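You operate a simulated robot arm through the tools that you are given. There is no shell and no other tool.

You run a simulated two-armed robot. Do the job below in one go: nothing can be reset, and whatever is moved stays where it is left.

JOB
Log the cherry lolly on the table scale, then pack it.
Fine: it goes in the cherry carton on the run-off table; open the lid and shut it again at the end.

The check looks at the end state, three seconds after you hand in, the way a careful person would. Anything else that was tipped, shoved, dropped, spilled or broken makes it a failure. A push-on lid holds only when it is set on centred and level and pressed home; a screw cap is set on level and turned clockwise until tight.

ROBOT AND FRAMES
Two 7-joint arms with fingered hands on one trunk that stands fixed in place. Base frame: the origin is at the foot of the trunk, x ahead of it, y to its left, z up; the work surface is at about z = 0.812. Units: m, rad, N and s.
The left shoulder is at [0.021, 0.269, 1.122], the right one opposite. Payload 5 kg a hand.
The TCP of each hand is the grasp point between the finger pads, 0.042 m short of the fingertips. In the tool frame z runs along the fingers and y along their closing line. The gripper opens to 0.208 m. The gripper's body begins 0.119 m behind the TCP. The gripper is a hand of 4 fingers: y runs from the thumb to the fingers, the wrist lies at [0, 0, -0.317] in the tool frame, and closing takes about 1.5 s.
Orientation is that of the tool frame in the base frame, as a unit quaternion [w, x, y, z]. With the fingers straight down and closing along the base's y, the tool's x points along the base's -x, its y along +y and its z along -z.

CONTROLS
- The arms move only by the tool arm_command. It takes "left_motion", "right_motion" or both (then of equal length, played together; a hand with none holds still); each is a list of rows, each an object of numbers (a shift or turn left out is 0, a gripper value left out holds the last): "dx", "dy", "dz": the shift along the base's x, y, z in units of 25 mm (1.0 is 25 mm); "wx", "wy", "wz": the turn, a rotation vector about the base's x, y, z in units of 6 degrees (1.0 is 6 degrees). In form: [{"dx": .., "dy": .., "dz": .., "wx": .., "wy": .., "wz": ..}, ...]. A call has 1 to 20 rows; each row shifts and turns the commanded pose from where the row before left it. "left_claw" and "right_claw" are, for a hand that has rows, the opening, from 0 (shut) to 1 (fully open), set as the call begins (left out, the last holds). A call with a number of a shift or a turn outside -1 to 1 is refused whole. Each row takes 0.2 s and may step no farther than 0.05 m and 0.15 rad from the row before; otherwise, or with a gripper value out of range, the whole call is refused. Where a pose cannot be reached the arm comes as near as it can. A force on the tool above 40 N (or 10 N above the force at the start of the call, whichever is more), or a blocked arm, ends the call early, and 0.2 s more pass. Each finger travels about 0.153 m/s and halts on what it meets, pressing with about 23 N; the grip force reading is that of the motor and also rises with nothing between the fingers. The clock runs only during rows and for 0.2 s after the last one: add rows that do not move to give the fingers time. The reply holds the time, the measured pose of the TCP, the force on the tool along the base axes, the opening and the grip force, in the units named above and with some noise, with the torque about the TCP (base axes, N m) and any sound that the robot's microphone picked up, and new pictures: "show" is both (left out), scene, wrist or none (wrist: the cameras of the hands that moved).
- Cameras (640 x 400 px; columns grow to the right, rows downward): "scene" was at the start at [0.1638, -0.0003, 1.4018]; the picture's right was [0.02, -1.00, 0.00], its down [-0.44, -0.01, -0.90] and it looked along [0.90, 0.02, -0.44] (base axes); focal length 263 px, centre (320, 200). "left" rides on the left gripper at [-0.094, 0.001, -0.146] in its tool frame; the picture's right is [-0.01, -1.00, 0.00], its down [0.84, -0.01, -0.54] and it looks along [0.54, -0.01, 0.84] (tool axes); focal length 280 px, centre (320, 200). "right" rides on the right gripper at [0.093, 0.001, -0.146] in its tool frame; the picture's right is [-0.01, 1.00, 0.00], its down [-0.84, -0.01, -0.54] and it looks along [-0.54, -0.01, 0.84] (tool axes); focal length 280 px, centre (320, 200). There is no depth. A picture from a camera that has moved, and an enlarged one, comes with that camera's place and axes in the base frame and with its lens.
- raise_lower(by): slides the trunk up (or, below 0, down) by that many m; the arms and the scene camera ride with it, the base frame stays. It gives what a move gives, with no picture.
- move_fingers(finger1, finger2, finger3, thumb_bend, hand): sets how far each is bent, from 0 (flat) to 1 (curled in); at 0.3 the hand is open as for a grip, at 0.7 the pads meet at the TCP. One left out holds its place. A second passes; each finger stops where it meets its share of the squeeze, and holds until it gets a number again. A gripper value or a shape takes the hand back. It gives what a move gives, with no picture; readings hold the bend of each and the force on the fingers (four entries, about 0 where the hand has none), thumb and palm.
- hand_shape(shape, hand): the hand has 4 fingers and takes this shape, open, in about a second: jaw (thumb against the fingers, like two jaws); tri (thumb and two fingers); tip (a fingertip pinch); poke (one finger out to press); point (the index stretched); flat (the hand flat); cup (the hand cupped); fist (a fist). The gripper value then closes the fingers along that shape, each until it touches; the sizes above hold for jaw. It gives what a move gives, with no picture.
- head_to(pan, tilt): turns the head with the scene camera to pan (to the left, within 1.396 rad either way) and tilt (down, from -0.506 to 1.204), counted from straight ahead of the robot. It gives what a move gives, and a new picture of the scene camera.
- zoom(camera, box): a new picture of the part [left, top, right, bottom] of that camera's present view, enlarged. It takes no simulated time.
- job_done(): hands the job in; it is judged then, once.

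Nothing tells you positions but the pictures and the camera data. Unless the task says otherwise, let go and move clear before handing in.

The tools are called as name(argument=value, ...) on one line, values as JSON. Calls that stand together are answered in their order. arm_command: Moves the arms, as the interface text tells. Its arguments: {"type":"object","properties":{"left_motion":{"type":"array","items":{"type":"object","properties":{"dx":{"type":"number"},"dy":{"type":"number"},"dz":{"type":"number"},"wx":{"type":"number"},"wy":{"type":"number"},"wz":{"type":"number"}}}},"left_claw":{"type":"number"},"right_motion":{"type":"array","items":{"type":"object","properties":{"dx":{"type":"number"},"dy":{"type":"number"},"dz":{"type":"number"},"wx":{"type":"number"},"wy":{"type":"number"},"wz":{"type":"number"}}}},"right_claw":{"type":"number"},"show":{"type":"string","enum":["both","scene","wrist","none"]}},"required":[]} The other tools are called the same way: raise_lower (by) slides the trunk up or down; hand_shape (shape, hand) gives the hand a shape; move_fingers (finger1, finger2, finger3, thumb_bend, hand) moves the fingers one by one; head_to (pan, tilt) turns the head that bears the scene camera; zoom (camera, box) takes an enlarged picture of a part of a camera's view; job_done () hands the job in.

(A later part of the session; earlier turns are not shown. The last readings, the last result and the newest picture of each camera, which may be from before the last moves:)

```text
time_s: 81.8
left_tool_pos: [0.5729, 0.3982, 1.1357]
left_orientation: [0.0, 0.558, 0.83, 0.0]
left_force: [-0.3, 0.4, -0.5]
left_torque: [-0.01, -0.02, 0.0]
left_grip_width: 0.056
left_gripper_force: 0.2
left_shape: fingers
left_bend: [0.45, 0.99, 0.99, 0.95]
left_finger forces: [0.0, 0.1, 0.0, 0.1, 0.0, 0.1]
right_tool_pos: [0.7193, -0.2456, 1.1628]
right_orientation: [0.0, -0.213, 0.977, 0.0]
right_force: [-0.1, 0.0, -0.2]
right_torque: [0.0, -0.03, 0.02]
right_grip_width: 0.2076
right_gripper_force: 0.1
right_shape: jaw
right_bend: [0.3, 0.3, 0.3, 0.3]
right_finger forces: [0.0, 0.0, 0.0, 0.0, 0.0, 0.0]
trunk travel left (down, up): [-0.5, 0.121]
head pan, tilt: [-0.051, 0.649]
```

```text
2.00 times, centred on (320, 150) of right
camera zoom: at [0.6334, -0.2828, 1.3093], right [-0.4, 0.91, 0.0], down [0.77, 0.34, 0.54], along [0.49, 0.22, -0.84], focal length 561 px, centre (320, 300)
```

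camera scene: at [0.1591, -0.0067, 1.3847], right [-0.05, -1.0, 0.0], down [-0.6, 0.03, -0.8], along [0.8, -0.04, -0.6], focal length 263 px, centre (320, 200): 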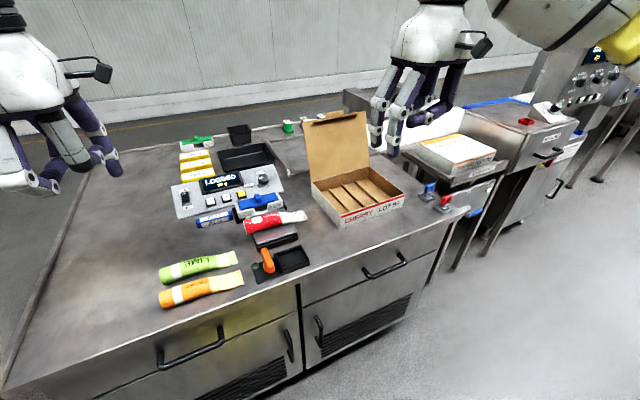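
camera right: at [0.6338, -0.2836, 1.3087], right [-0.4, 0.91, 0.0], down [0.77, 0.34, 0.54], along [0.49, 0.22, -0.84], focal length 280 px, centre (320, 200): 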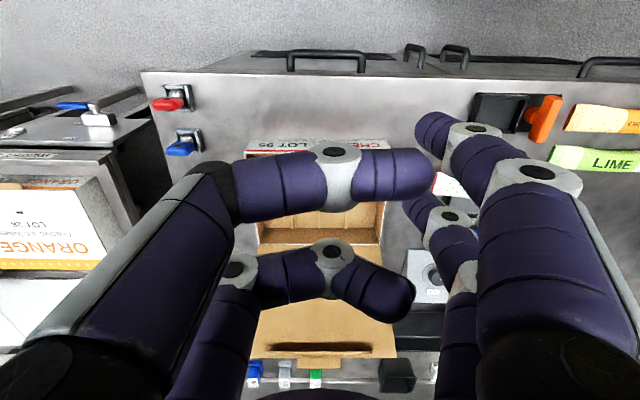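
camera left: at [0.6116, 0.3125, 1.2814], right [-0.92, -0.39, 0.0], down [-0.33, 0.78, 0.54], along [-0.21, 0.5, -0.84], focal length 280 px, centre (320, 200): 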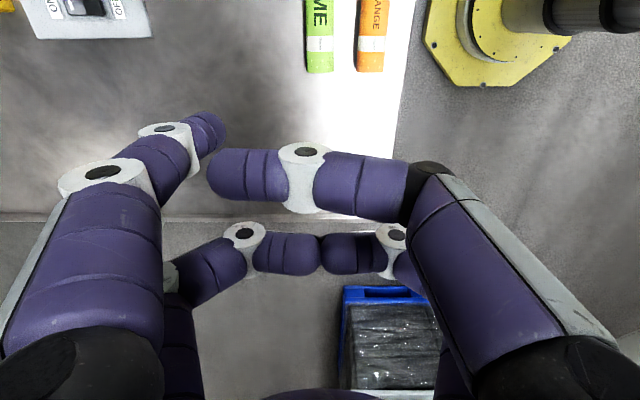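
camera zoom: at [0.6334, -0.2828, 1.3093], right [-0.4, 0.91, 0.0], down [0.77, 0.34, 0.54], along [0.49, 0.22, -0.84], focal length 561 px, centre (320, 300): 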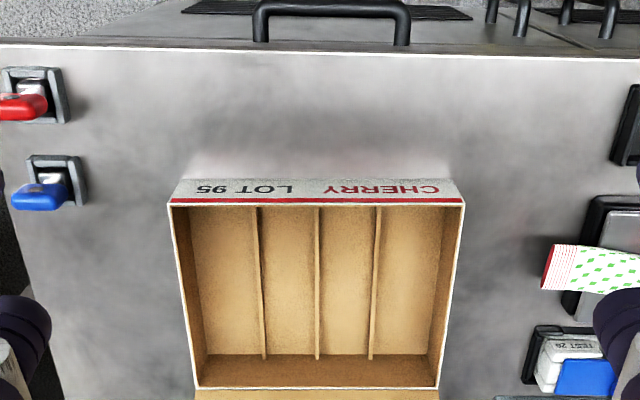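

From above, the carton is now about 2.5 cm farther back than at the start (the lid lift slid it a little), centred near (0.900, -0.170) with its lane ridges running front-to-back; lane B (second from my left) is centred near (0.887, -0.145). Next the right hand goes over to the scale, turned across the lolly, with a 62 mm opening.

arm_command(right_motion=[{"dx": 0.05, "dy": 0.91, "wz": -0.963}, {"dx": 0.05, "dy": 0.91, "wz": -0.963}, {"dx": 0.05, "dy": 0.91, "wz": -0.963}, {"dx": 0.05, "dy": 0.91, "wz": -0.963}, {"dx": 0.05, "dy": 0.91, "wz": -0.963}, {"dx": 0.05, "dy": 0.91, "wz": -0.963}, {"dx": 0.05, "dy": 0.91, "wz": -0.963}, {"dx": 0.05, "dy": 0.91, "wz": -0.963}, {"dx": 0.05, "dy": 0.91, "wz": -0.963}, {"dx": 0.05, "dy": 0.91, "wz": -0.963}, {"dx": 0.05, "dy": 0.91, "wz": -0.963}, {"dx": 0.05, "dy": 0.91, "wz": -0.963}, {"dx": 0.05, "dy": 0.91, "wz": -0.963}, {"dx": 0.05, "dy": 0.91, "wz": -0.963}, {"dx": 0.05, "dy": 0.91, "wz": -0.963, "dz": -1}, {"dx": 0.05, "dy": 0.91, "wz": -0.963, "dz": -1}, {"dz": -1}, {"dz": -1}, {"dz": -1}, {}], left_motion=[{"dx": -0.8, "dy": 0.6}, {"dx": -0.8, "dy": 0.6}, {"dx": -0.8, "dy": 0.6}, {"dx": -0.8, "dy": 0.6}, {"dx": -0.8, "dy": 0.6}, {}, {}, {}, {}, {}, {}, {}, {}, {}, {}, {}, {}, {}, {}, {}], right_claw=0.3, show="both")

zoom(camera="right", box=[160, 50, 480, 250])

```text
time_s: 86.0
left_tool_pos: [0.4728, 0.4734, 1.1351]
left_orientation: [0.0, 0.559, 0.829, 0.001]
left_force: [-1.1, 0.7, 0.0]
left_torque: [-0.01, -0.08, -0.01]
left_grip_width: 0.0561
left_gripper_force: 0.0
left_shape: fingers
left_bend: [0.45, 0.99, 0.99, 0.95]
left_finger forces: [0.0, 0.1, 0.1, 0.0, 0.1, 0.1]
right_tool_pos: [0.7394, 0.1177, 1.039]
right_orientation: [0.0, 0.556, 0.831, -0.001]
right_force: [0.0, 1.2, 0.1]
right_torque: [-0.06, -0.04, 0.01]
right_grip_width: 0.0627
right_gripper_force: 0.1
right_shape: jaw
right_bend: [0.73, 0.73, 0.73, 0.7]
right_finger forces: [0.1, 0.1, 0.0, 0.1, 0.0, 0.0]
trunk travel left (down, up): [-0.5, 0.121]
head pan, tilt: [-0.051, 0.649]
camera scene: at [0.1584, -0.0062, 1.385], right [-0.05, -1.0, 0.0], down [-0.6, 0.03, -0.8], along [0.8, -0.04, -0.6], focal length 263 px, centre (320, 200)
camera right: at [0.7052, 0.2048, 1.186], right [0.93, 0.37, 0.0], down [0.31, -0.78, 0.54], along [0.2, -0.5, -0.84], focal length 280 px, centre (320, 200)
camera left: at [0.5101, 0.3904, 1.2822], right [-0.92, -0.39, 0.0], down [-0.33, 0.78, 0.54], along [-0.21, 0.5, -0.84], focal length 280 px, centre (320, 200)
```

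scene: 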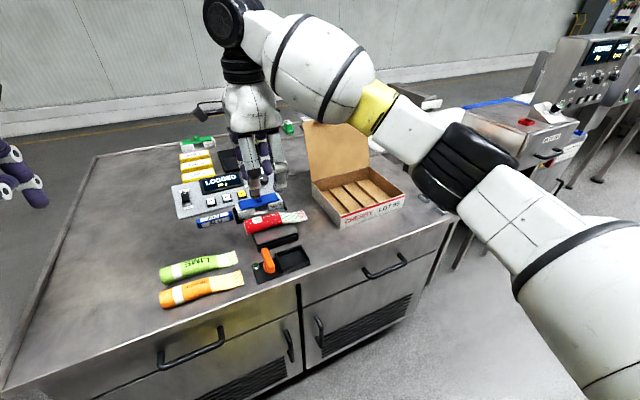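
right: 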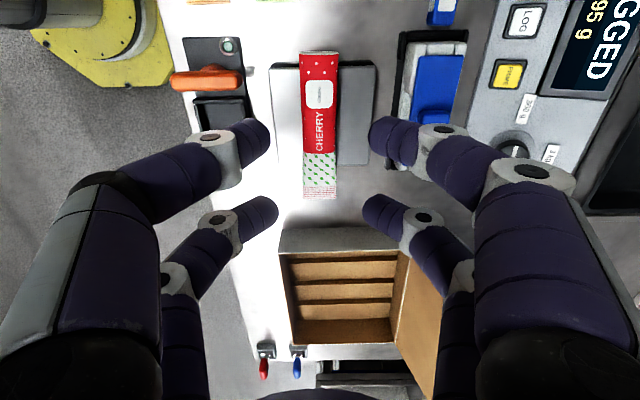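
left: 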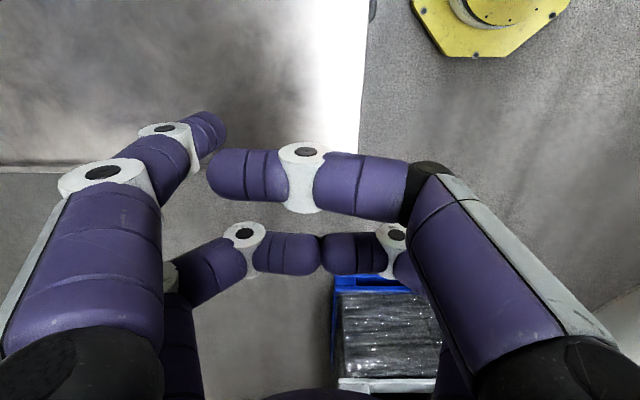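

```text
2.00 times, centred on (320, 150) of right
camera zoom: at [0.7052, 0.2048, 1.186], right [0.93, 0.37, 0.0], down [0.31, -0.78, 0.54], along [0.2, -0.5, -0.84], focal length 561 px, centre (320, 300)
```

zoom: 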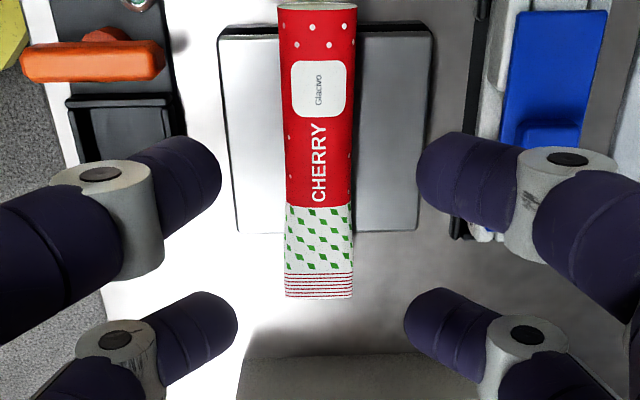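

The right hand is centred and square over the lolly. I lower to the grip height in two stages.

arm_command(right_motion=[{"dz": -0.9}, {"dz": -0.9}, {"dz": -0.9}, {"dz": -0.9}, {"dz": -0.7}, {}], show="wrist")

zoom(camera="scene", box=[200, 150, 340, 250])

```text
time_s: 87.4
left_tool_pos: [0.4728, 0.4753, 1.1365]
left_orientation: [0.0, 0.559, 0.83, 0.0]
left_force: [-0.9, -0.6, -0.4]
left_torque: [0.03, -0.01, 0.01]
left_grip_width: 0.0556
left_gripper_force: 0.0
left_shape: fingers
left_bend: [0.45, 0.99, 0.99, 0.95]
left_finger forces: [0.0, 0.0, 0.0, 0.0, 0.1, 0.1]
right_tool_pos: [0.7381, 0.1183, 0.9321]
right_orientation: [0.0, 0.558, 0.83, 0.0]
right_force: [-1.3, 0.4, 0.9]
right_torque: [0.0, -0.01, -0.02]
right_grip_width: 0.0626
right_gripper_force: 0.0
right_shape: jaw
right_bend: [0.73, 0.73, 0.73, 0.7]
right_finger forces: [0.1, 0.0, 0.0, 0.0, 0.0, 0.0]
trunk travel left (down, up): [-0.5, 0.121]
head pan, tilt: [-0.051, 0.649]
camera right: at [0.7038, 0.2063, 1.0776], right [0.93, 0.36, 0.0], down [0.31, -0.78, 0.54], along [0.2, -0.5, -0.84], focal length 280 px, centre (320, 200)
```

right: 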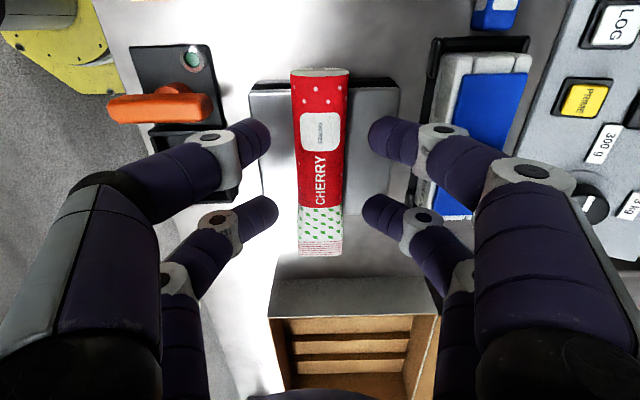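

```text
4.00 times, centred on (270, 200) of scene
camera zoom: at [0.1587, -0.0063, 1.3849], right [-0.05, -1.0, 0.0], down [-0.6, 0.03, -0.8], along [0.8, -0.04, -0.6], focal length 1052 px, centre (520, 200)
```

zoom: 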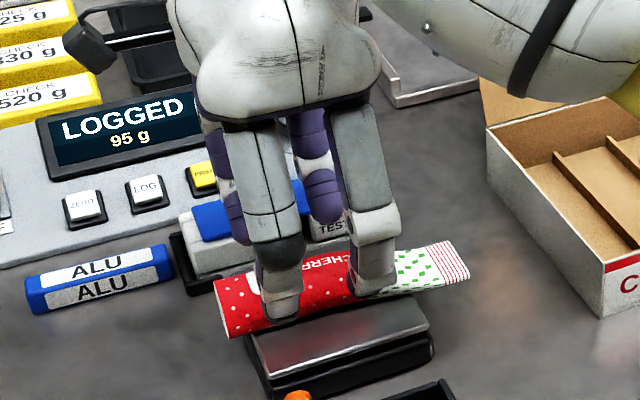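

Clear all round. Down the last 3 cm, then close on the lolly.

arm_command(right_motion=[{"dz": -0.5}, {"dz": -0.5}, {"dz": -0.26}, {}], show="none")

arm_command(right_motion=[{}, {}, {}, {}, {}], right_claw=0.1, show="wrist")

```text
time_s: 88.4
left_tool_pos: [0.4728, 0.4763, 1.1352]
left_orientation: [0.0, 0.558, 0.83, 0.0]
left_force: [-0.4, -0.5, 0.0]
left_torque: [0.02, 0.01, 0.03]
left_grip_width: 0.0557
left_gripper_force: 0.0
left_shape: fingers
left_bend: [0.45, 0.99, 0.99, 0.95]
left_finger forces: [0.0, 0.0, 0.0, 0.0, 0.0, 0.0]
right_tool_pos: [0.7384, 0.1196, 0.9002]
right_orientation: [0.001, 0.558, 0.83, 0.0]
right_force: [0.5, 0.4, -0.4]
right_torque: [0.02, 0.01, 0.01]
right_grip_width: 0.0629
right_gripper_force: 0.1
right_shape: jaw
right_bend: [0.73, 0.73, 0.73, 0.7]
right_finger forces: [0.0, 0.0, 0.0, 0.1, 0.0, 0.0]
trunk travel left (down, up): [-0.5, 0.121]
head pan, tilt: [-0.051, 0.649]
```

```text
time_s: 89.6
left_tool_pos: [0.4714, 0.4758, 1.1357]
left_orientation: [0.0, 0.559, 0.829, 0.0]
left_force: [1.3, -0.4, 0.1]
left_torque: [0.02, -0.02, 0.01]
left_grip_width: 0.0559
left_gripper_force: 0.1
left_shape: fingers
left_bend: [0.45, 0.99, 0.99, 0.95]
left_finger forces: [0.0, 0.0, 0.0, 0.0, 0.1, 0.0]
right_tool_pos: [0.7378, 0.1189, 0.8999]
right_orientation: [0.001, 0.558, 0.83, 0.0]
right_force: [0.3, 0.1, -0.1]
right_torque: [0.01, 0.02, 0.02]
right_grip_width: 0.0328
right_gripper_force: 22.9
right_shape: jaw
right_bend: [0.73, 0.73, 0.73, 0.7]
right_finger forces: [20.8, 19.8, 20.1, 0.0, 20.7, 0.1]
trunk travel left (down, up): [-0.5, 0.121]
head pan, tilt: [-0.051, 0.649]
camera right: at [0.7038, 0.2061, 1.0461], right [0.93, 0.36, 0.0], down [0.31, -0.78, 0.54], along [0.2, -0.5, -0.84], focal length 280 px, centre (320, 200)
```

right: 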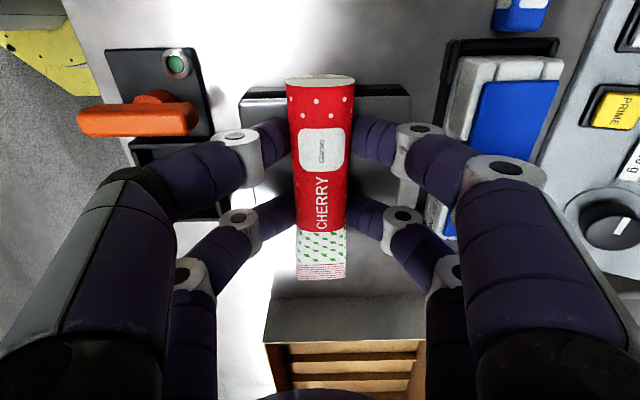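

Firm grip (20 N each side, 33 mm). I lift and swing over to the carton, turning 92° so that the lolly lines up with the lanes.

arm_command(right_motion=[{"dz": 0.3}, {"dz": 0.9}, {"dz": 0.9}, {"dz": 0.9}, {"dz": 0.9}, {"dz": 0.9}, {}], show="none")

arm_command(right_motion=[{"dx": 0.3225, "dy": -0.68, "wz": 0.96}, {"dx": 0.3225, "dy": -0.68, "wz": 0.96}, {"dx": 0.3225, "dy": -0.68, "wz": 0.96}, {"dx": 0.3225, "dy": -0.68, "wz": 0.96}, {"dx": 0.3225, "dy": -0.68, "wz": 0.96}, {"dx": 0.3225, "dy": -0.68, "wz": 0.96}, {"dx": 0.3225, "dy": -0.68, "wz": 0.96}, {"dx": 0.3225, "dy": -0.68, "wz": 0.96}, {"dx": 0.3225, "dy": -0.68, "wz": 0.96}, {"dx": 0.3225, "dy": -0.68, "wz": 0.96}, {"dx": 0.3225, "dy": -0.68, "wz": 0.96}, {"dx": 0.3225, "dy": -0.68, "wz": 0.96}, {"dx": 0.3225, "dy": -0.68, "wz": 0.96}, {"dx": 0.3225, "dy": -0.68, "wz": 0.96}, {"dx": 0.3225, "dy": -0.68, "wz": 0.96}, {"dx": 0.3225, "dy": -0.68, "wz": 0.96}, {}], show="both")

zoom(camera="right", box=[160, 30, 480, 230])

zoom(camera="scene", box=[280, 100, 460, 240])

```text
time_s: 91.2
left_tool_pos: [0.4732, 0.4751, 1.1354]
left_orientation: [0.0, 0.558, 0.83, -0.001]
left_force: [0.7, -0.6, 0.0]
left_torque: [-0.02, 0.01, 0.01]
left_grip_width: 0.0563
left_gripper_force: 0.1
left_shape: fingers
left_bend: [0.45, 0.99, 0.99, 0.95]
left_finger forces: [0.0, 0.0, 0.0, 0.0, 0.1, 0.0]
right_tool_pos: [0.7404, 0.1183, 1.018]
right_orientation: [0.0, 0.557, 0.83, 0.0]
right_force: [0.4, -0.1, -0.7]
right_torque: [0.05, 0.01, 0.0]
right_grip_width: 0.0328
right_gripper_force: 23.1
right_shape: jaw
right_bend: [0.73, 0.73, 0.73, 0.7]
right_finger forces: [20.9, 19.7, 20.2, 0.1, 20.7, 0.0]
trunk travel left (down, up): [-0.5, 0.121]
head pan, tilt: [-0.051, 0.649]
```

```text
time_s: 94.8
left_tool_pos: [0.4728, 0.4753, 1.1367]
left_orientation: [0.0, 0.558, 0.83, 0.0]
left_force: [0.0, 0.4, -0.8]
left_torque: [-0.03, -0.03, -0.05]
left_grip_width: 0.0559
left_gripper_force: 0.2
left_shape: fingers
left_bend: [0.45, 0.99, 0.99, 0.95]
left_finger forces: [0.0, 0.0, 0.0, 0.1, 0.1, 0.1]
right_tool_pos: [0.8681, -0.1522, 1.0207]
right_orientation: [0.0, -0.213, 0.977, 0.0]
right_force: [-0.1, -0.1, -0.7]
right_torque: [-0.02, 0.02, 0.0]
right_grip_width: 0.0326
right_gripper_force: 23.4
right_shape: jaw
right_bend: [0.73, 0.73, 0.73, 0.7]
right_finger forces: [21.0, 19.9, 20.0, 0.0, 20.9, 0.1]
trunk travel left (down, up): [-0.5, 0.121]
head pan, tilt: [-0.051, 0.649]
camera scene: at [0.1588, -0.0061, 1.3848], right [-0.05, -1.0, 0.0], down [-0.6, 0.03, -0.8], along [0.8, -0.04, -0.6], focal length 263 px, centre (320, 200)
camera right: at [0.7832, -0.1899, 1.1671], right [-0.4, 0.92, 0.0], down [0.77, 0.34, 0.54], along [0.49, 0.22, -0.84], focal length 280 px, centre (320, 200)
```

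scene: 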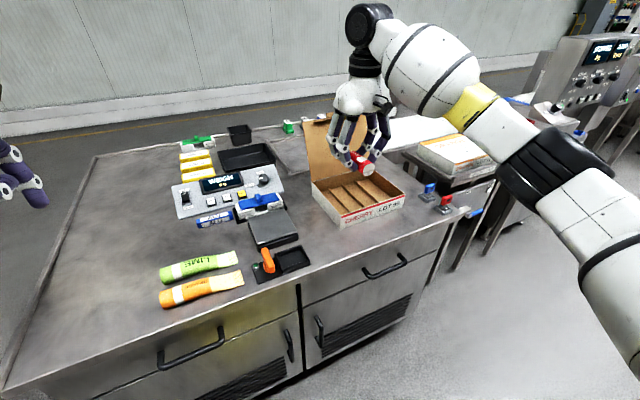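
right: 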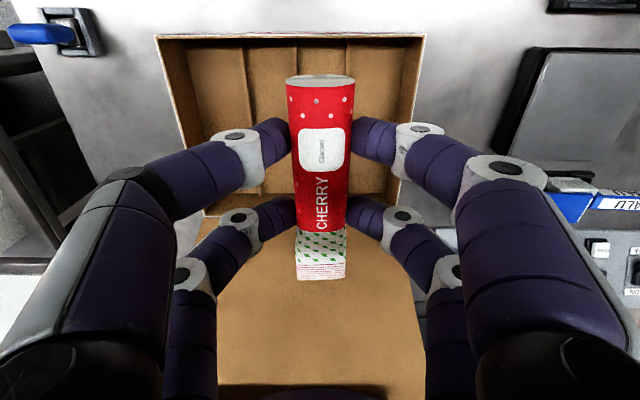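

```text
2.00 times, centred on (320, 130) of right
camera zoom: at [0.7832, -0.1899, 1.1671], right [-0.4, 0.92, 0.0], down [0.77, 0.34, 0.54], along [0.49, 0.22, -0.84], focal length 561 px, centre (320, 340)
```

zoom: 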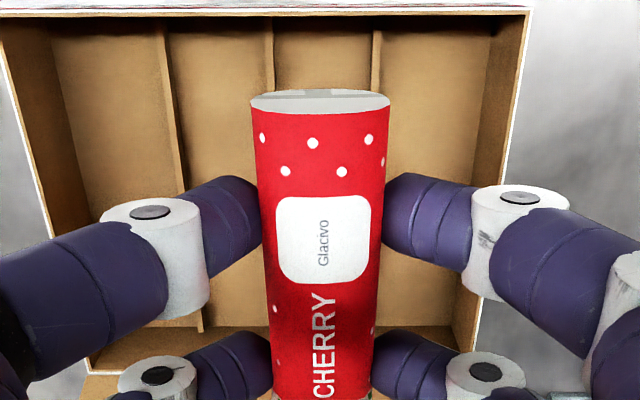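

```text
2.86 times, centred on (370, 170) of scene
camera zoom: at [0.1588, -0.0061, 1.3848], right [-0.05, -1.0, 0.0], down [-0.6, 0.03, -0.8], along [0.8, -0.04, -0.6], focal length 751 px, centre (177, 286)
```

zoom: 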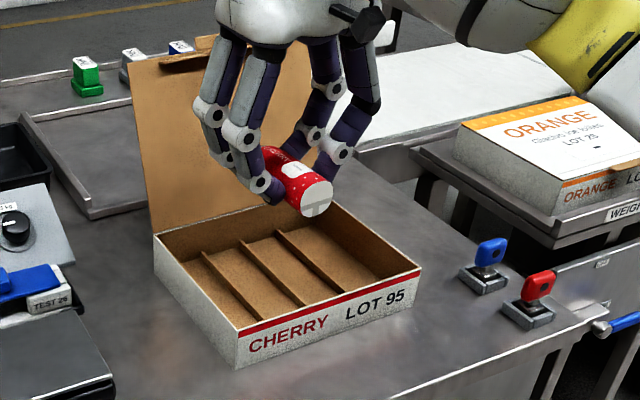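

The lolly is over lane B, nearly centred: about 13 mm to the front wall and 6 mm to the back wall. I shift 4 mm frontwards and lower most of the way.

arm_command(right_motion=[{"dx": -0.18}, {"dz": -0.8}, {"dz": -0.8}, {"dz": -0.8}, {"dz": -0.8}, {"dz": -0.6}, {}], show="both")

zoom(camera="right", box=[160, 0, 480, 200])

zoom(camera="scene", box=[300, 130, 440, 240])

```text
time_s: 96.4
left_tool_pos: [0.4733, 0.4759, 1.1355]
left_orientation: [0.0, 0.559, 0.829, 0.0]
left_force: [-0.8, -0.8, 0.0]
left_torque: [-0.01, -0.01, 0.01]
left_grip_width: 0.0558
left_gripper_force: 0.1
left_shape: fingers
left_bend: [0.45, 0.99, 0.99, 0.95]
left_finger forces: [0.0, 0.1, 0.1, 0.0, 0.0, 0.0]
right_tool_pos: [0.8647, -0.1531, 0.9238]
right_orientation: [0.0, -0.212, 0.977, 0.0]
right_force: [-0.3, 0.0, -0.6]
right_torque: [-0.04, -0.01, -0.02]
right_grip_width: 0.0326
right_gripper_force: 22.9
right_shape: jaw
right_bend: [0.73, 0.73, 0.73, 0.7]
right_finger forces: [21.0, 19.9, 20.1, 0.0, 20.8, 0.0]
trunk travel left (down, up): [-0.5, 0.121]
head pan, tilt: [-0.051, 0.649]
camera scene: at [0.1588, -0.0062, 1.3849], right [-0.05, -1.0, 0.0], down [-0.6, 0.03, -0.8], along [0.8, -0.04, -0.6], focal length 263 px, centre (320, 200)
camera right: at [0.7783, -0.1905, 1.0703], right [-0.4, 0.92, 0.0], down [0.77, 0.34, 0.54], along [0.49, 0.22, -0.84], focal length 280 px, centre (320, 200)
```

scene: 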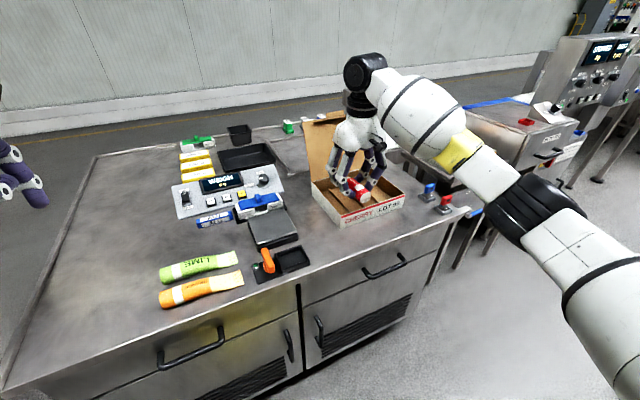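
right: 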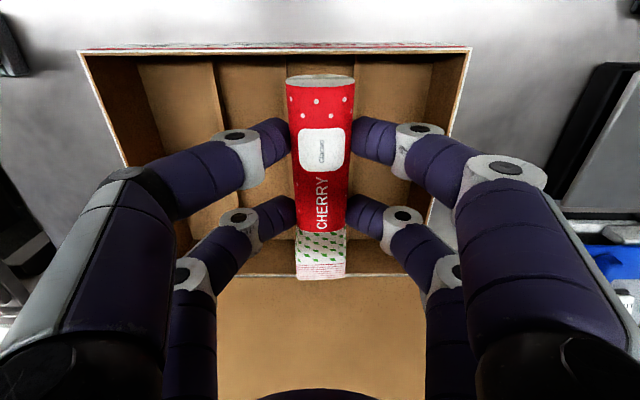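

```text
2.00 times, centred on (320, 100) of right
camera zoom: at [0.7783, -0.1905, 1.0703], right [-0.4, 0.92, 0.0], down [0.77, 0.34, 0.54], along [0.49, 0.22, -0.84], focal length 561 px, centre (320, 400)
```

zoom: 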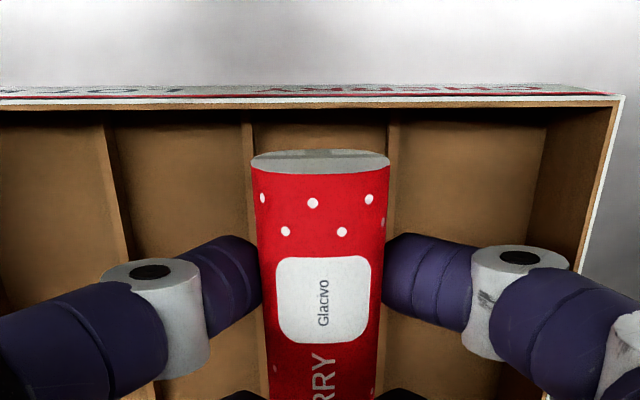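

```text
3.64 times, centred on (370, 185) of scene
camera zoom: at [0.1588, -0.0062, 1.3849], right [-0.05, -1.0, 0.0], down [-0.6, 0.03, -0.8], along [0.8, -0.04, -0.6], focal length 956 px, centre (138, 254)
```

zoom: 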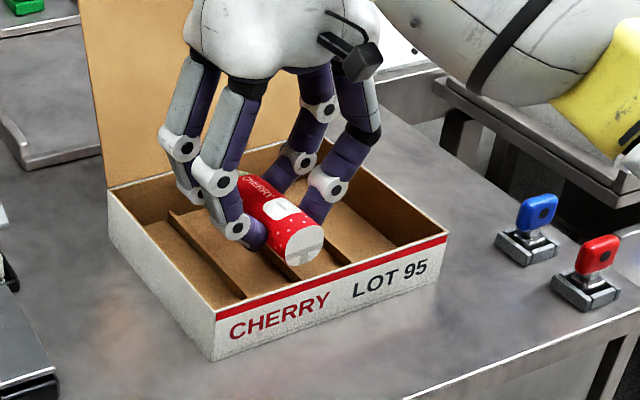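

Well centred in lane B with about 1 cm free at both ends. I lower the rest of the way to just above the ridges.

arm_command(right_motion=[{"dz": -0.6}, {"dz": -0.6}, {"dz": -0.4}, {"dz": -0.25}, {}], show="wrist")

zoom(camera="scene", box=[300, 130, 440, 240])

```text
time_s: 97.6
left_tool_pos: [0.4723, 0.4759, 1.1344]
left_orientation: [0.0, 0.558, 0.83, -0.001]
left_force: [-0.7, -0.3, 0.5]
left_torque: [0.0, 0.01, -0.03]
left_grip_width: 0.0558
left_gripper_force: 0.0
left_shape: fingers
left_bend: [0.45, 0.99, 0.99, 0.95]
left_finger forces: [0.0, 0.0, 0.0, 0.0, 0.0, 0.1]
right_tool_pos: [0.8637, -0.1543, 0.8778]
right_orientation: [0.0, -0.211, 0.978, 0.0]
right_force: [-0.2, 0.4, -0.7]
right_torque: [-0.02, 0.02, -0.01]
right_grip_width: 0.0323
right_gripper_force: 22.8
right_shape: jaw
right_bend: [0.73, 0.73, 0.73, 0.7]
right_finger forces: [21.0, 19.9, 20.1, 0.1, 20.8, 0.0]
trunk travel left (down, up): [-0.5, 0.121]
head pan, tilt: [-0.051, 0.649]
camera right: at [0.7783, -0.1904, 1.0246], right [-0.4, 0.92, 0.0], down [0.77, 0.34, 0.54], along [0.49, 0.22, -0.84], focal length 280 px, centre (320, 200)
```

right: 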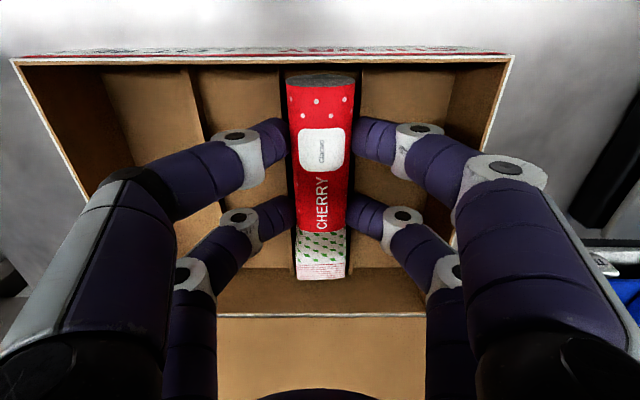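

```text
3.64 times, centred on (370, 185) of scene
camera zoom: at [0.1588, -0.0063, 1.3849], right [-0.05, -1.0, 0.0], down [-0.6, 0.03, -0.8], along [0.8, -0.04, -0.6], focal length 956 px, centre (138, 254)
```

zoom: 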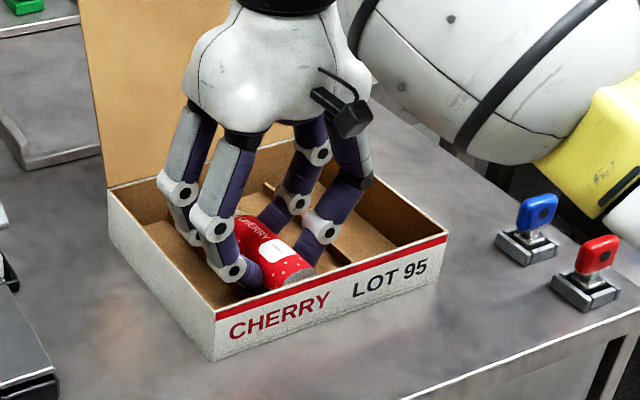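

No contact yet and the ends are clear. Another 4 mm down, then release.

arm_command(right_motion=[{"dz": -0.1}, {"dz": -0.08}, {}], show="none")

zoom(camera="right", box=[160, 30, 480, 230])

```text
time_s: 98.4
left_tool_pos: [0.4727, 0.4743, 1.1352]
left_orientation: [0.001, 0.558, 0.83, 0.0]
left_force: [0.5, -0.2, -0.6]
left_torque: [0.0, 0.02, 0.02]
left_grip_width: 0.0558
left_gripper_force: 0.0
left_shape: fingers
left_bend: [0.45, 0.99, 0.99, 0.95]
left_finger forces: [0.0, 0.1, 0.0, 0.1, 0.0, 0.1]
right_tool_pos: [0.8646, -0.1534, 0.8745]
right_orientation: [0.0, -0.211, 0.977, 0.001]
right_force: [-1.1, 0.9, -1.1]
right_torque: [-0.01, -0.02, 0.02]
right_grip_width: 0.0325
right_gripper_force: 22.9
right_shape: jaw
right_bend: [0.73, 0.73, 0.73, 0.7]
right_finger forces: [20.9, 19.9, 20.0, 0.1, 20.8, 0.1]
trunk travel left (down, up): [-0.5, 0.121]
head pan, tilt: [-0.051, 0.649]
```

```text
2.00 times, centred on (320, 130) of right
camera zoom: at [0.7784, -0.1904, 1.0207], right [-0.4, 0.92, 0.0], down [0.77, 0.34, 0.54], along [0.49, 0.21, -0.84], focal length 561 px, centre (320, 340)
```

zoom: 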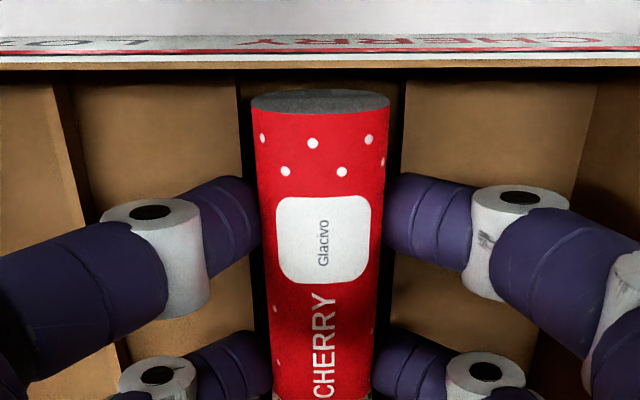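

Still no contact. I continue in tiny steps to keep the drop minimal.

arm_command(right_motion=[{"dz": -0.1}, {"dz": -0.08}, {}], show="none")

```text
time_s: 99.2
left_tool_pos: [0.4725, 0.4751, 1.1365]
left_orientation: [0.001, 0.558, 0.83, 0.0]
left_force: [0.1, -0.2, 0.9]
left_torque: [-0.04, 0.03, 0.01]
left_grip_width: 0.0558
left_gripper_force: 0.0
left_shape: fingers
left_bend: [0.45, 0.99, 0.99, 0.95]
left_finger forces: [0.1, 0.0, 0.1, 0.0, 0.1, 0.0]
right_tool_pos: [0.8641, -0.1539, 0.8719]
right_orientation: [0.0, -0.212, 0.977, 0.0]
right_force: [2.0, 0.6, 6.1]
right_torque: [0.03, 0.03, -0.02]
right_grip_width: 0.0328
right_gripper_force: 23.1
right_shape: jaw
right_bend: [0.73, 0.73, 0.73, 0.7]
right_finger forces: [27.3, 20.2, 23.2, 0.0, 21.5, 0.1]
trunk travel left (down, up): [-0.5, 0.121]
head pan, tilt: [-0.051, 0.649]
```

The fingertips touched the ridge tops (6 N). I come up 2 mm and open to release the lolly into the lane.

arm_command(right_motion=[{"dz": 0.1}, {}], show="none")

arm_command(right_motion=[{}, {}, {}, {}], right_claw=0.3, show="wrist")

zoom(camera="right", box=[160, 30, 480, 230])

```text
time_s: 99.8
left_tool_pos: [0.4738, 0.4757, 1.1359]
left_orientation: [0.0, 0.558, 0.83, 0.0]
left_force: [0.1, 0.4, 0.5]
left_torque: [-0.02, -0.02, -0.01]
left_grip_width: 0.0562
left_gripper_force: 0.0
left_shape: fingers
left_bend: [0.45, 0.99, 0.99, 0.95]
left_finger forces: [0.0, 0.0, 0.0, 0.0, 0.0, 0.0]
right_tool_pos: [0.8625, -0.1531, 0.8704]
right_orientation: [0.0, -0.212, 0.977, 0.0]
right_force: [0.6, -0.6, -1.6]
right_torque: [-0.02, 0.04, -0.01]
right_grip_width: 0.0328
right_gripper_force: 22.9
right_shape: jaw
right_bend: [0.73, 0.73, 0.73, 0.7]
right_finger forces: [21.7, 20.1, 20.4, 0.0, 21.1, 0.0]
trunk travel left (down, up): [-0.5, 0.121]
head pan, tilt: [-0.051, 0.649]
```

```text
time_s: 100.8
left_tool_pos: [0.4724, 0.4759, 1.1363]
left_orientation: [0.0, 0.559, 0.829, 0.0]
left_force: [0.0, 0.2, 0.0]
left_torque: [0.01, -0.01, -0.02]
left_grip_width: 0.0559
left_gripper_force: 0.1
left_shape: fingers
left_bend: [0.45, 0.99, 0.99, 0.95]
left_finger forces: [0.0, 0.1, 0.0, 0.0, 0.1, 0.1]
right_tool_pos: [0.8643, -0.1535, 0.8731]
right_orientation: [0.001, -0.211, 0.977, 0.001]
right_force: [1.1, 0.3, -0.2]
right_torque: [0.01, 0.0, 0.02]
right_grip_width: 0.0622
right_gripper_force: 0.1
right_shape: jaw
right_bend: [0.74, 0.74, 0.74, 0.7]
right_finger forces: [0.1, 0.0, 0.1, 0.0, 0.1, 0.0]
trunk travel left (down, up): [-0.5, 0.121]
head pan, tilt: [-0.051, 0.649]
camera right: at [0.7776, -0.1912, 1.0185], right [-0.4, 0.92, 0.0], down [0.77, 0.34, 0.54], along [0.49, 0.22, -0.84], focal length 280 px, centre (320, 200)
```

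right: 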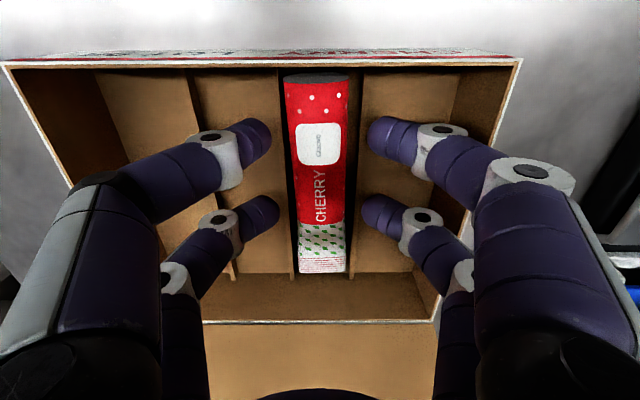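

```text
2.00 times, centred on (320, 130) of right
camera zoom: at [0.7776, -0.1912, 1.0185], right [-0.4, 0.92, 0.0], down [0.77, 0.34, 0.54], along [0.49, 0.22, -0.84], focal length 561 px, centre (320, 340)
```

zoom: 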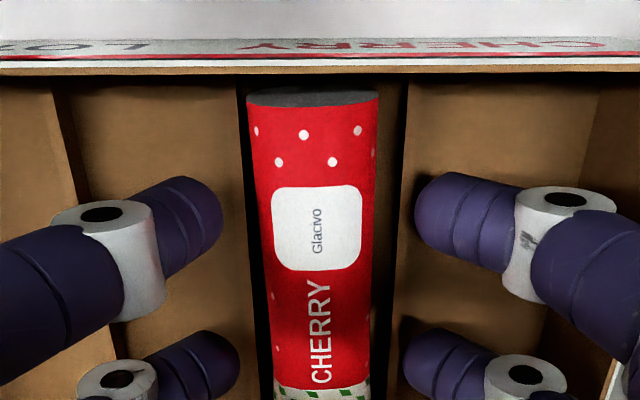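

The lolly sits in its lane between the ridges. I lift the hand straight up and check.

arm_command(right_motion=[{"dz": 0.4}, {"dz": 0.9}, {"dz": 1}, {"dz": 1}, {"dz": 1}, {"dz": 1}, {"dz": 1}, {"dz": 1}, {"dz": 1}, {}], show="both")

zoom(camera="right", box=[160, 0, 480, 250])

zoom(camera="scene", box=[300, 110, 440, 240])

```text
time_s: 103.0
left_tool_pos: [0.4736, 0.4736, 1.1346]
left_orientation: [0.0, 0.558, 0.83, -0.001]
left_force: [-0.1, 1.2, -0.4]
left_torque: [0.02, 0.05, 0.03]
left_grip_width: 0.0559
left_gripper_force: 0.0
left_shape: fingers
left_bend: [0.45, 0.99, 0.99, 0.95]
left_finger forces: [0.1, 0.0, 0.0, 0.0, 0.0, 0.0]
right_tool_pos: [0.8645, -0.1526, 1.0802]
right_orientation: [-0.001, -0.211, 0.977, 0.0]
right_force: [-0.1, -0.4, 0.3]
right_torque: [0.03, 0.0, -0.01]
right_grip_width: 0.0622
right_gripper_force: 0.0
right_shape: jaw
right_bend: [0.74, 0.74, 0.74, 0.7]
right_finger forces: [0.1, 0.0, 0.1, 0.0, 0.0, 0.0]
trunk travel left (down, up): [-0.5, 0.121]
head pan, tilt: [-0.051, 0.649]
camera scene: at [0.1592, -0.0064, 1.3847], right [-0.05, -1.0, 0.0], down [-0.6, 0.03, -0.8], along [0.8, -0.04, -0.6], focal length 263 px, centre (320, 200)
camera right: at [0.7796, -0.1901, 1.2252], right [-0.4, 0.92, 0.0], down [0.77, 0.34, 0.54], along [0.49, 0.22, -0.84], focal length 280 px, centre (320, 200)
```

scene: 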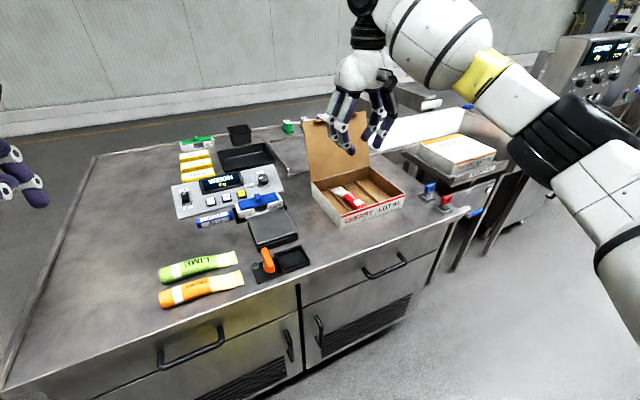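
right: 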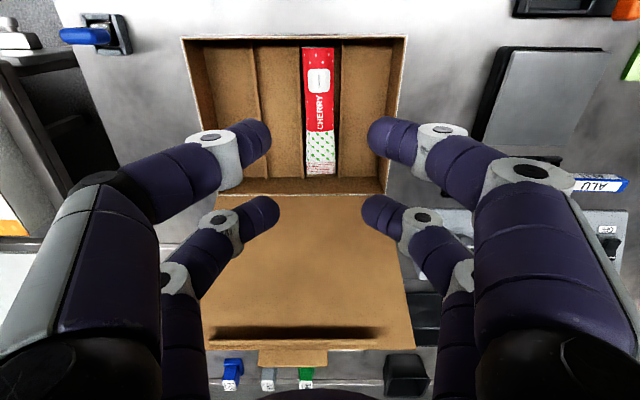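

```text
1.60 times, centred on (320, 125) of right
camera zoom: at [0.7796, -0.1901, 1.2252], right [-0.4, 0.92, 0.0], down [0.77, 0.34, 0.54], along [0.49, 0.22, -0.84], focal length 449 px, centre (320, 320)
```

zoom: 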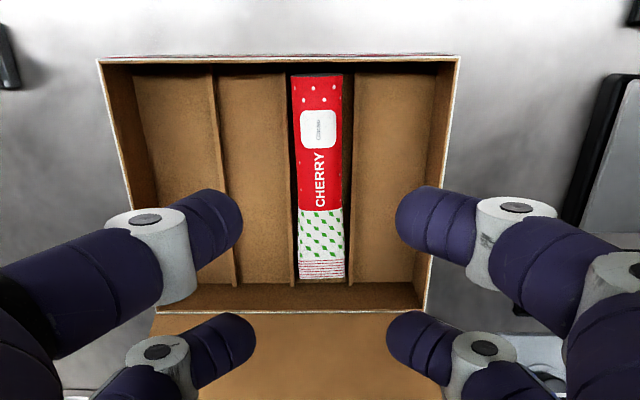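

```text
3.08 times, centred on (370, 175) of scene
camera zoom: at [0.1592, -0.0064, 1.3847], right [-0.05, -1.0, 0.0], down [-0.6, 0.03, -0.8], along [0.8, -0.04, -0.6], focal length 809 px, centre (166, 277)
```

zoom: 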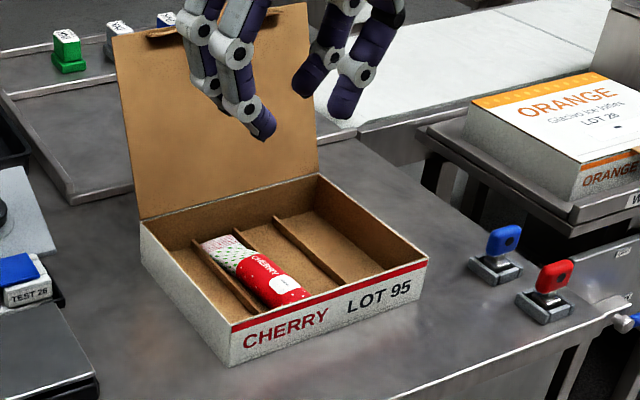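

The lolly lies properly in lane B with the lid resting open at about 105°. To shut it: I'll straddle the plain left end of the lid's top edge (finger 2 behind, finger 1 in front), pull it forward past vertical and lower it on finger 1. First I shape and pitch the hand and move above the lid edge.

move_fingers(hand="right", finger1=0.45, finger2=0.45, finger3=1.0, thumb_bend=0.95)

arm_command(right_motion=[{"dz": 0.45, "wx": 0.4125, "wy": -0.911}, {"dz": 0.45, "wx": 0.4125, "wy": -0.911}, {"dz": 0.45, "wx": 0.4125, "wy": -0.911}, {"dz": 0.45, "wx": 0.4125, "wy": -0.911}, {"dz": 0.45, "wx": 0.4125, "wy": -0.911}, {"dz": 0.45, "wx": 0.4125, "wy": -0.911}, {"dx": 0.73, "dy": 0.31}, {"dx": 0.73, "dy": 0.31}, {"dx": 0.73, "dy": 0.31}, {"dx": 0.73, "dy": 0.31}, {"dx": 0.73, "dy": 0.31}, {"dx": 0.73, "dy": 0.31}, {"dx": 0.73, "dy": 0.31}, {"dx": 0.73, "dy": 0.31}, {}], show="both")

zoom(camera="scene", box=[280, 80, 440, 220])

zoom(camera="right", box=[240, 60, 560, 260])

```text
time_s: 104.0
left_tool_pos: [0.4729, 0.4737, 1.1361]
left_orientation: [0.0, 0.558, 0.83, 0.0]
left_force: [-0.1, -0.4, -1.0]
left_torque: [-0.03, 0.02, -0.03]
left_grip_width: 0.0558
left_gripper_force: 0.0
left_shape: fingers
left_bend: [0.45, 0.99, 0.99, 0.95]
left_finger forces: [0.1, 0.1, 0.0, 0.1, 0.0, 0.0]
right_tool_pos: [0.8651, -0.1517, 1.0797]
right_orientation: [0.0, -0.211, 0.977, 0.0]
right_force: [0.5, 0.0, -0.6]
right_torque: [-0.02, 0.0, 0.01]
right_grip_width: 0.0558
right_gripper_force: 0.1
right_shape: fingers
right_bend: [0.45, 0.45, 1.0, 0.95]
right_finger forces: [0.0, 0.0, 0.0, 0.0, 0.0, 0.0]
trunk travel left (down, up): [-0.5, 0.121]
head pan, tilt: [-0.051, 0.649]
```

```text
time_s: 107.2
left_tool_pos: [0.473, 0.4739, 1.136]
left_orientation: [0.0, 0.559, 0.829, 0.001]
left_force: [0.8, -0.8, 0.5]
left_torque: [0.0, 0.04, 0.05]
left_grip_width: 0.0559
left_gripper_force: 0.1
left_shape: fingers
left_bend: [0.45, 0.99, 0.99, 0.95]
left_finger forces: [0.0, 0.0, 0.1, 0.0, 0.1, 0.0]
right_tool_pos: [1.0087, -0.0919, 1.1447]
right_orientation: [0.302, -0.201, 0.93, 0.065]
right_force: [-0.5, 0.6, 0.6]
right_torque: [0.02, -0.02, 0.01]
right_grip_width: 0.0559
right_gripper_force: 0.1
right_shape: fingers
right_bend: [0.45, 0.45, 1.0, 0.95]
right_finger forces: [0.0, 0.0, 0.0, 0.1, 0.0, 0.1]
trunk travel left (down, up): [-0.5, 0.121]
head pan, tilt: [-0.051, 0.649]
camera scene: at [0.1588, -0.0065, 1.3849], right [-0.05, -1.0, 0.0], down [-0.6, 0.03, -0.8], along [0.8, -0.04, -0.6], focal length 263 px, centre (320, 200)
camera right: at [0.8617, -0.1566, 1.2087], right [-0.4, 0.92, 0.01], down [0.34, 0.14, 0.93], along [0.85, 0.38, -0.36], focal length 280 px, centre (320, 200)
```

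scene: 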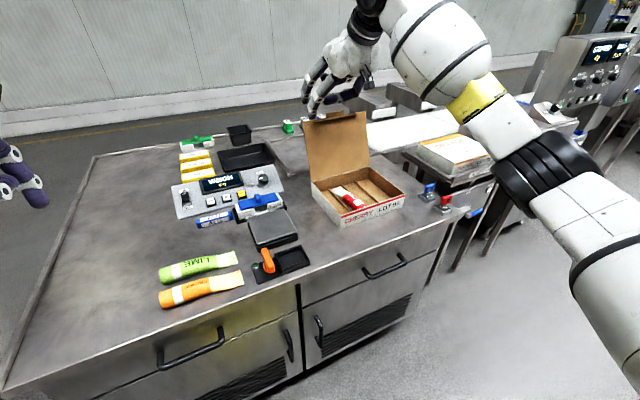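
right: 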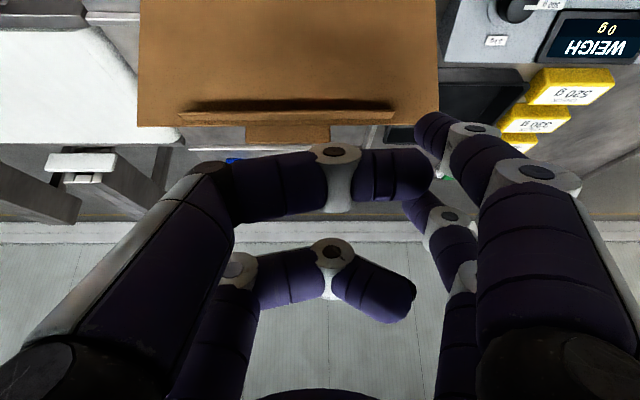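

```text
2.86 times, centred on (360, 150) of scene
camera zoom: at [0.1588, -0.0065, 1.3849], right [-0.05, -1.0, 0.0], down [-0.6, 0.03, -0.8], along [0.8, -0.04, -0.6], focal length 751 px, centre (206, 343)
```

zoom: 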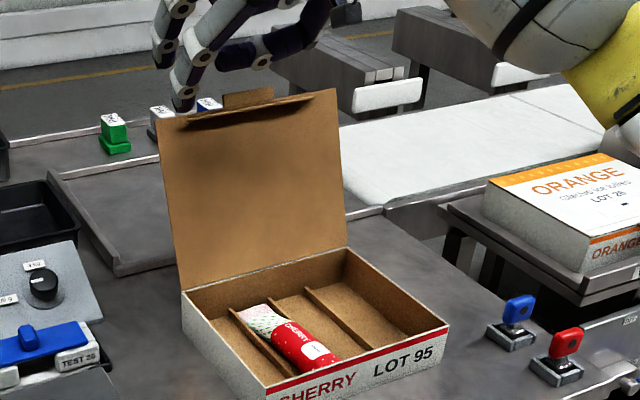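

```text
2.00 times, centred on (400, 160) of right
camera zoom: at [0.8617, -0.1566, 1.2087], right [-0.4, 0.92, 0.01], down [0.34, 0.14, 0.93], along [0.85, 0.38, -0.36], focal length 561 px, centre (160, 280)
```

zoom: 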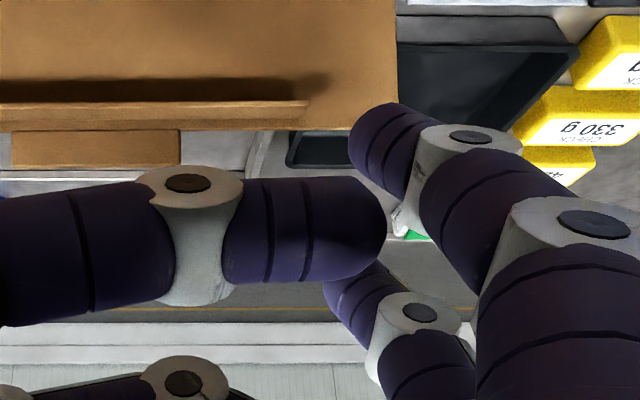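

The wrist view puts the lid's edge just where I computed (n≈0.263 from the front rim), with the fingers over the plain left end. I descend so the edge slips between the two fingers.

arm_command(right_motion=[{"dx": 0.06, "dy": 0.1, "dz": -0.4}, {"dz": -0.6}, {"dz": -0.6}, {"dz": -0.5}, {"dz": -0.4}, {}], show="wrist")

zoom(camera="scene", box=[280, 80, 440, 220])

zoom(camera="right", box=[240, 60, 560, 260])

```text
time_s: 108.6
left_tool_pos: [0.4726, 0.4756, 1.1363]
left_orientation: [0.001, 0.558, 0.83, 0.0]
left_force: [0.0, 0.2, 0.5]
left_torque: [-0.01, -0.04, 0.01]
left_grip_width: 0.056
left_gripper_force: 0.0
left_shape: fingers
left_bend: [0.45, 0.99, 0.99, 0.95]
left_finger forces: [0.0, 0.1, 0.0, 0.0, 0.0, 0.1]
right_tool_pos: [1.0095, -0.0878, 1.0844]
right_orientation: [0.302, -0.201, 0.93, 0.065]
right_force: [0.3, 0.1, 0.8]
right_torque: [-0.03, -0.02, -0.01]
right_grip_width: 0.0559
right_gripper_force: 0.1
right_shape: fingers
right_bend: [0.45, 0.45, 1.0, 0.95]
right_finger forces: [0.1, 0.0, 0.1, 0.0, 0.1, 0.0]
trunk travel left (down, up): [-0.5, 0.121]
head pan, tilt: [-0.051, 0.649]
camera right: at [0.8615, -0.1534, 1.1476], right [-0.4, 0.92, 0.01], down [0.34, 0.14, 0.93], along [0.85, 0.38, -0.36], focal length 280 px, centre (320, 200)
```

right: 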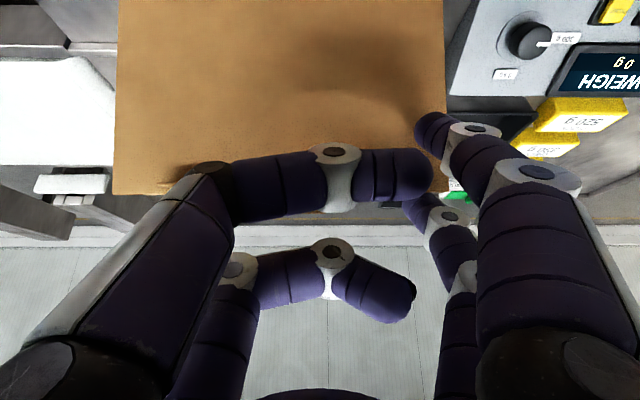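

```text
2.86 times, centred on (360, 150) of scene
camera zoom: at [0.1586, -0.0063, 1.3849], right [-0.05, -1.0, 0.0], down [-0.6, 0.03, -0.8], along [0.8, -0.04, -0.6], focal length 751 px, centre (206, 343)
```

zoom: 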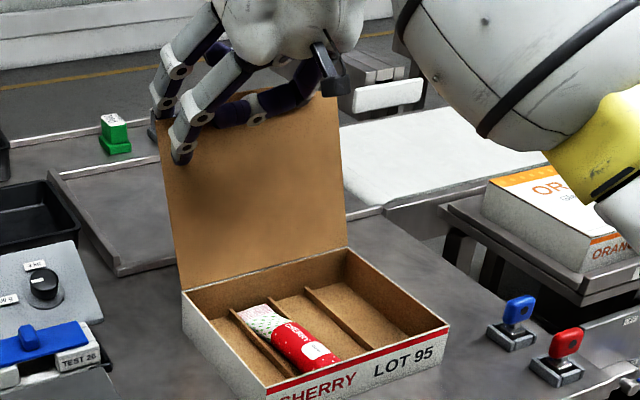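

```text
2.00 times, centred on (400, 160) of right
camera zoom: at [0.8615, -0.1534, 1.1476], right [-0.4, 0.92, 0.01], down [0.34, 0.14, 0.93], along [0.85, 0.38, -0.36], focal length 561 px, centre (160, 280)
```

zoom: 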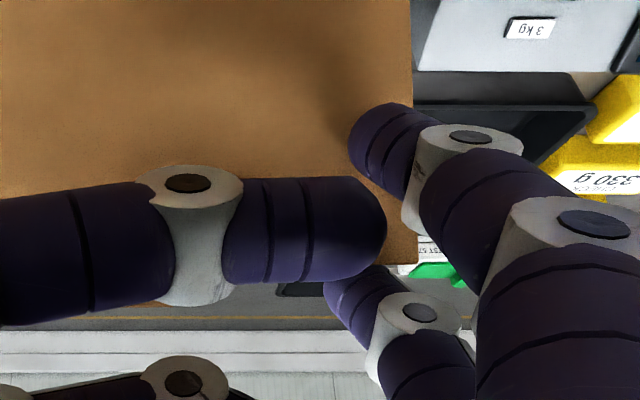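

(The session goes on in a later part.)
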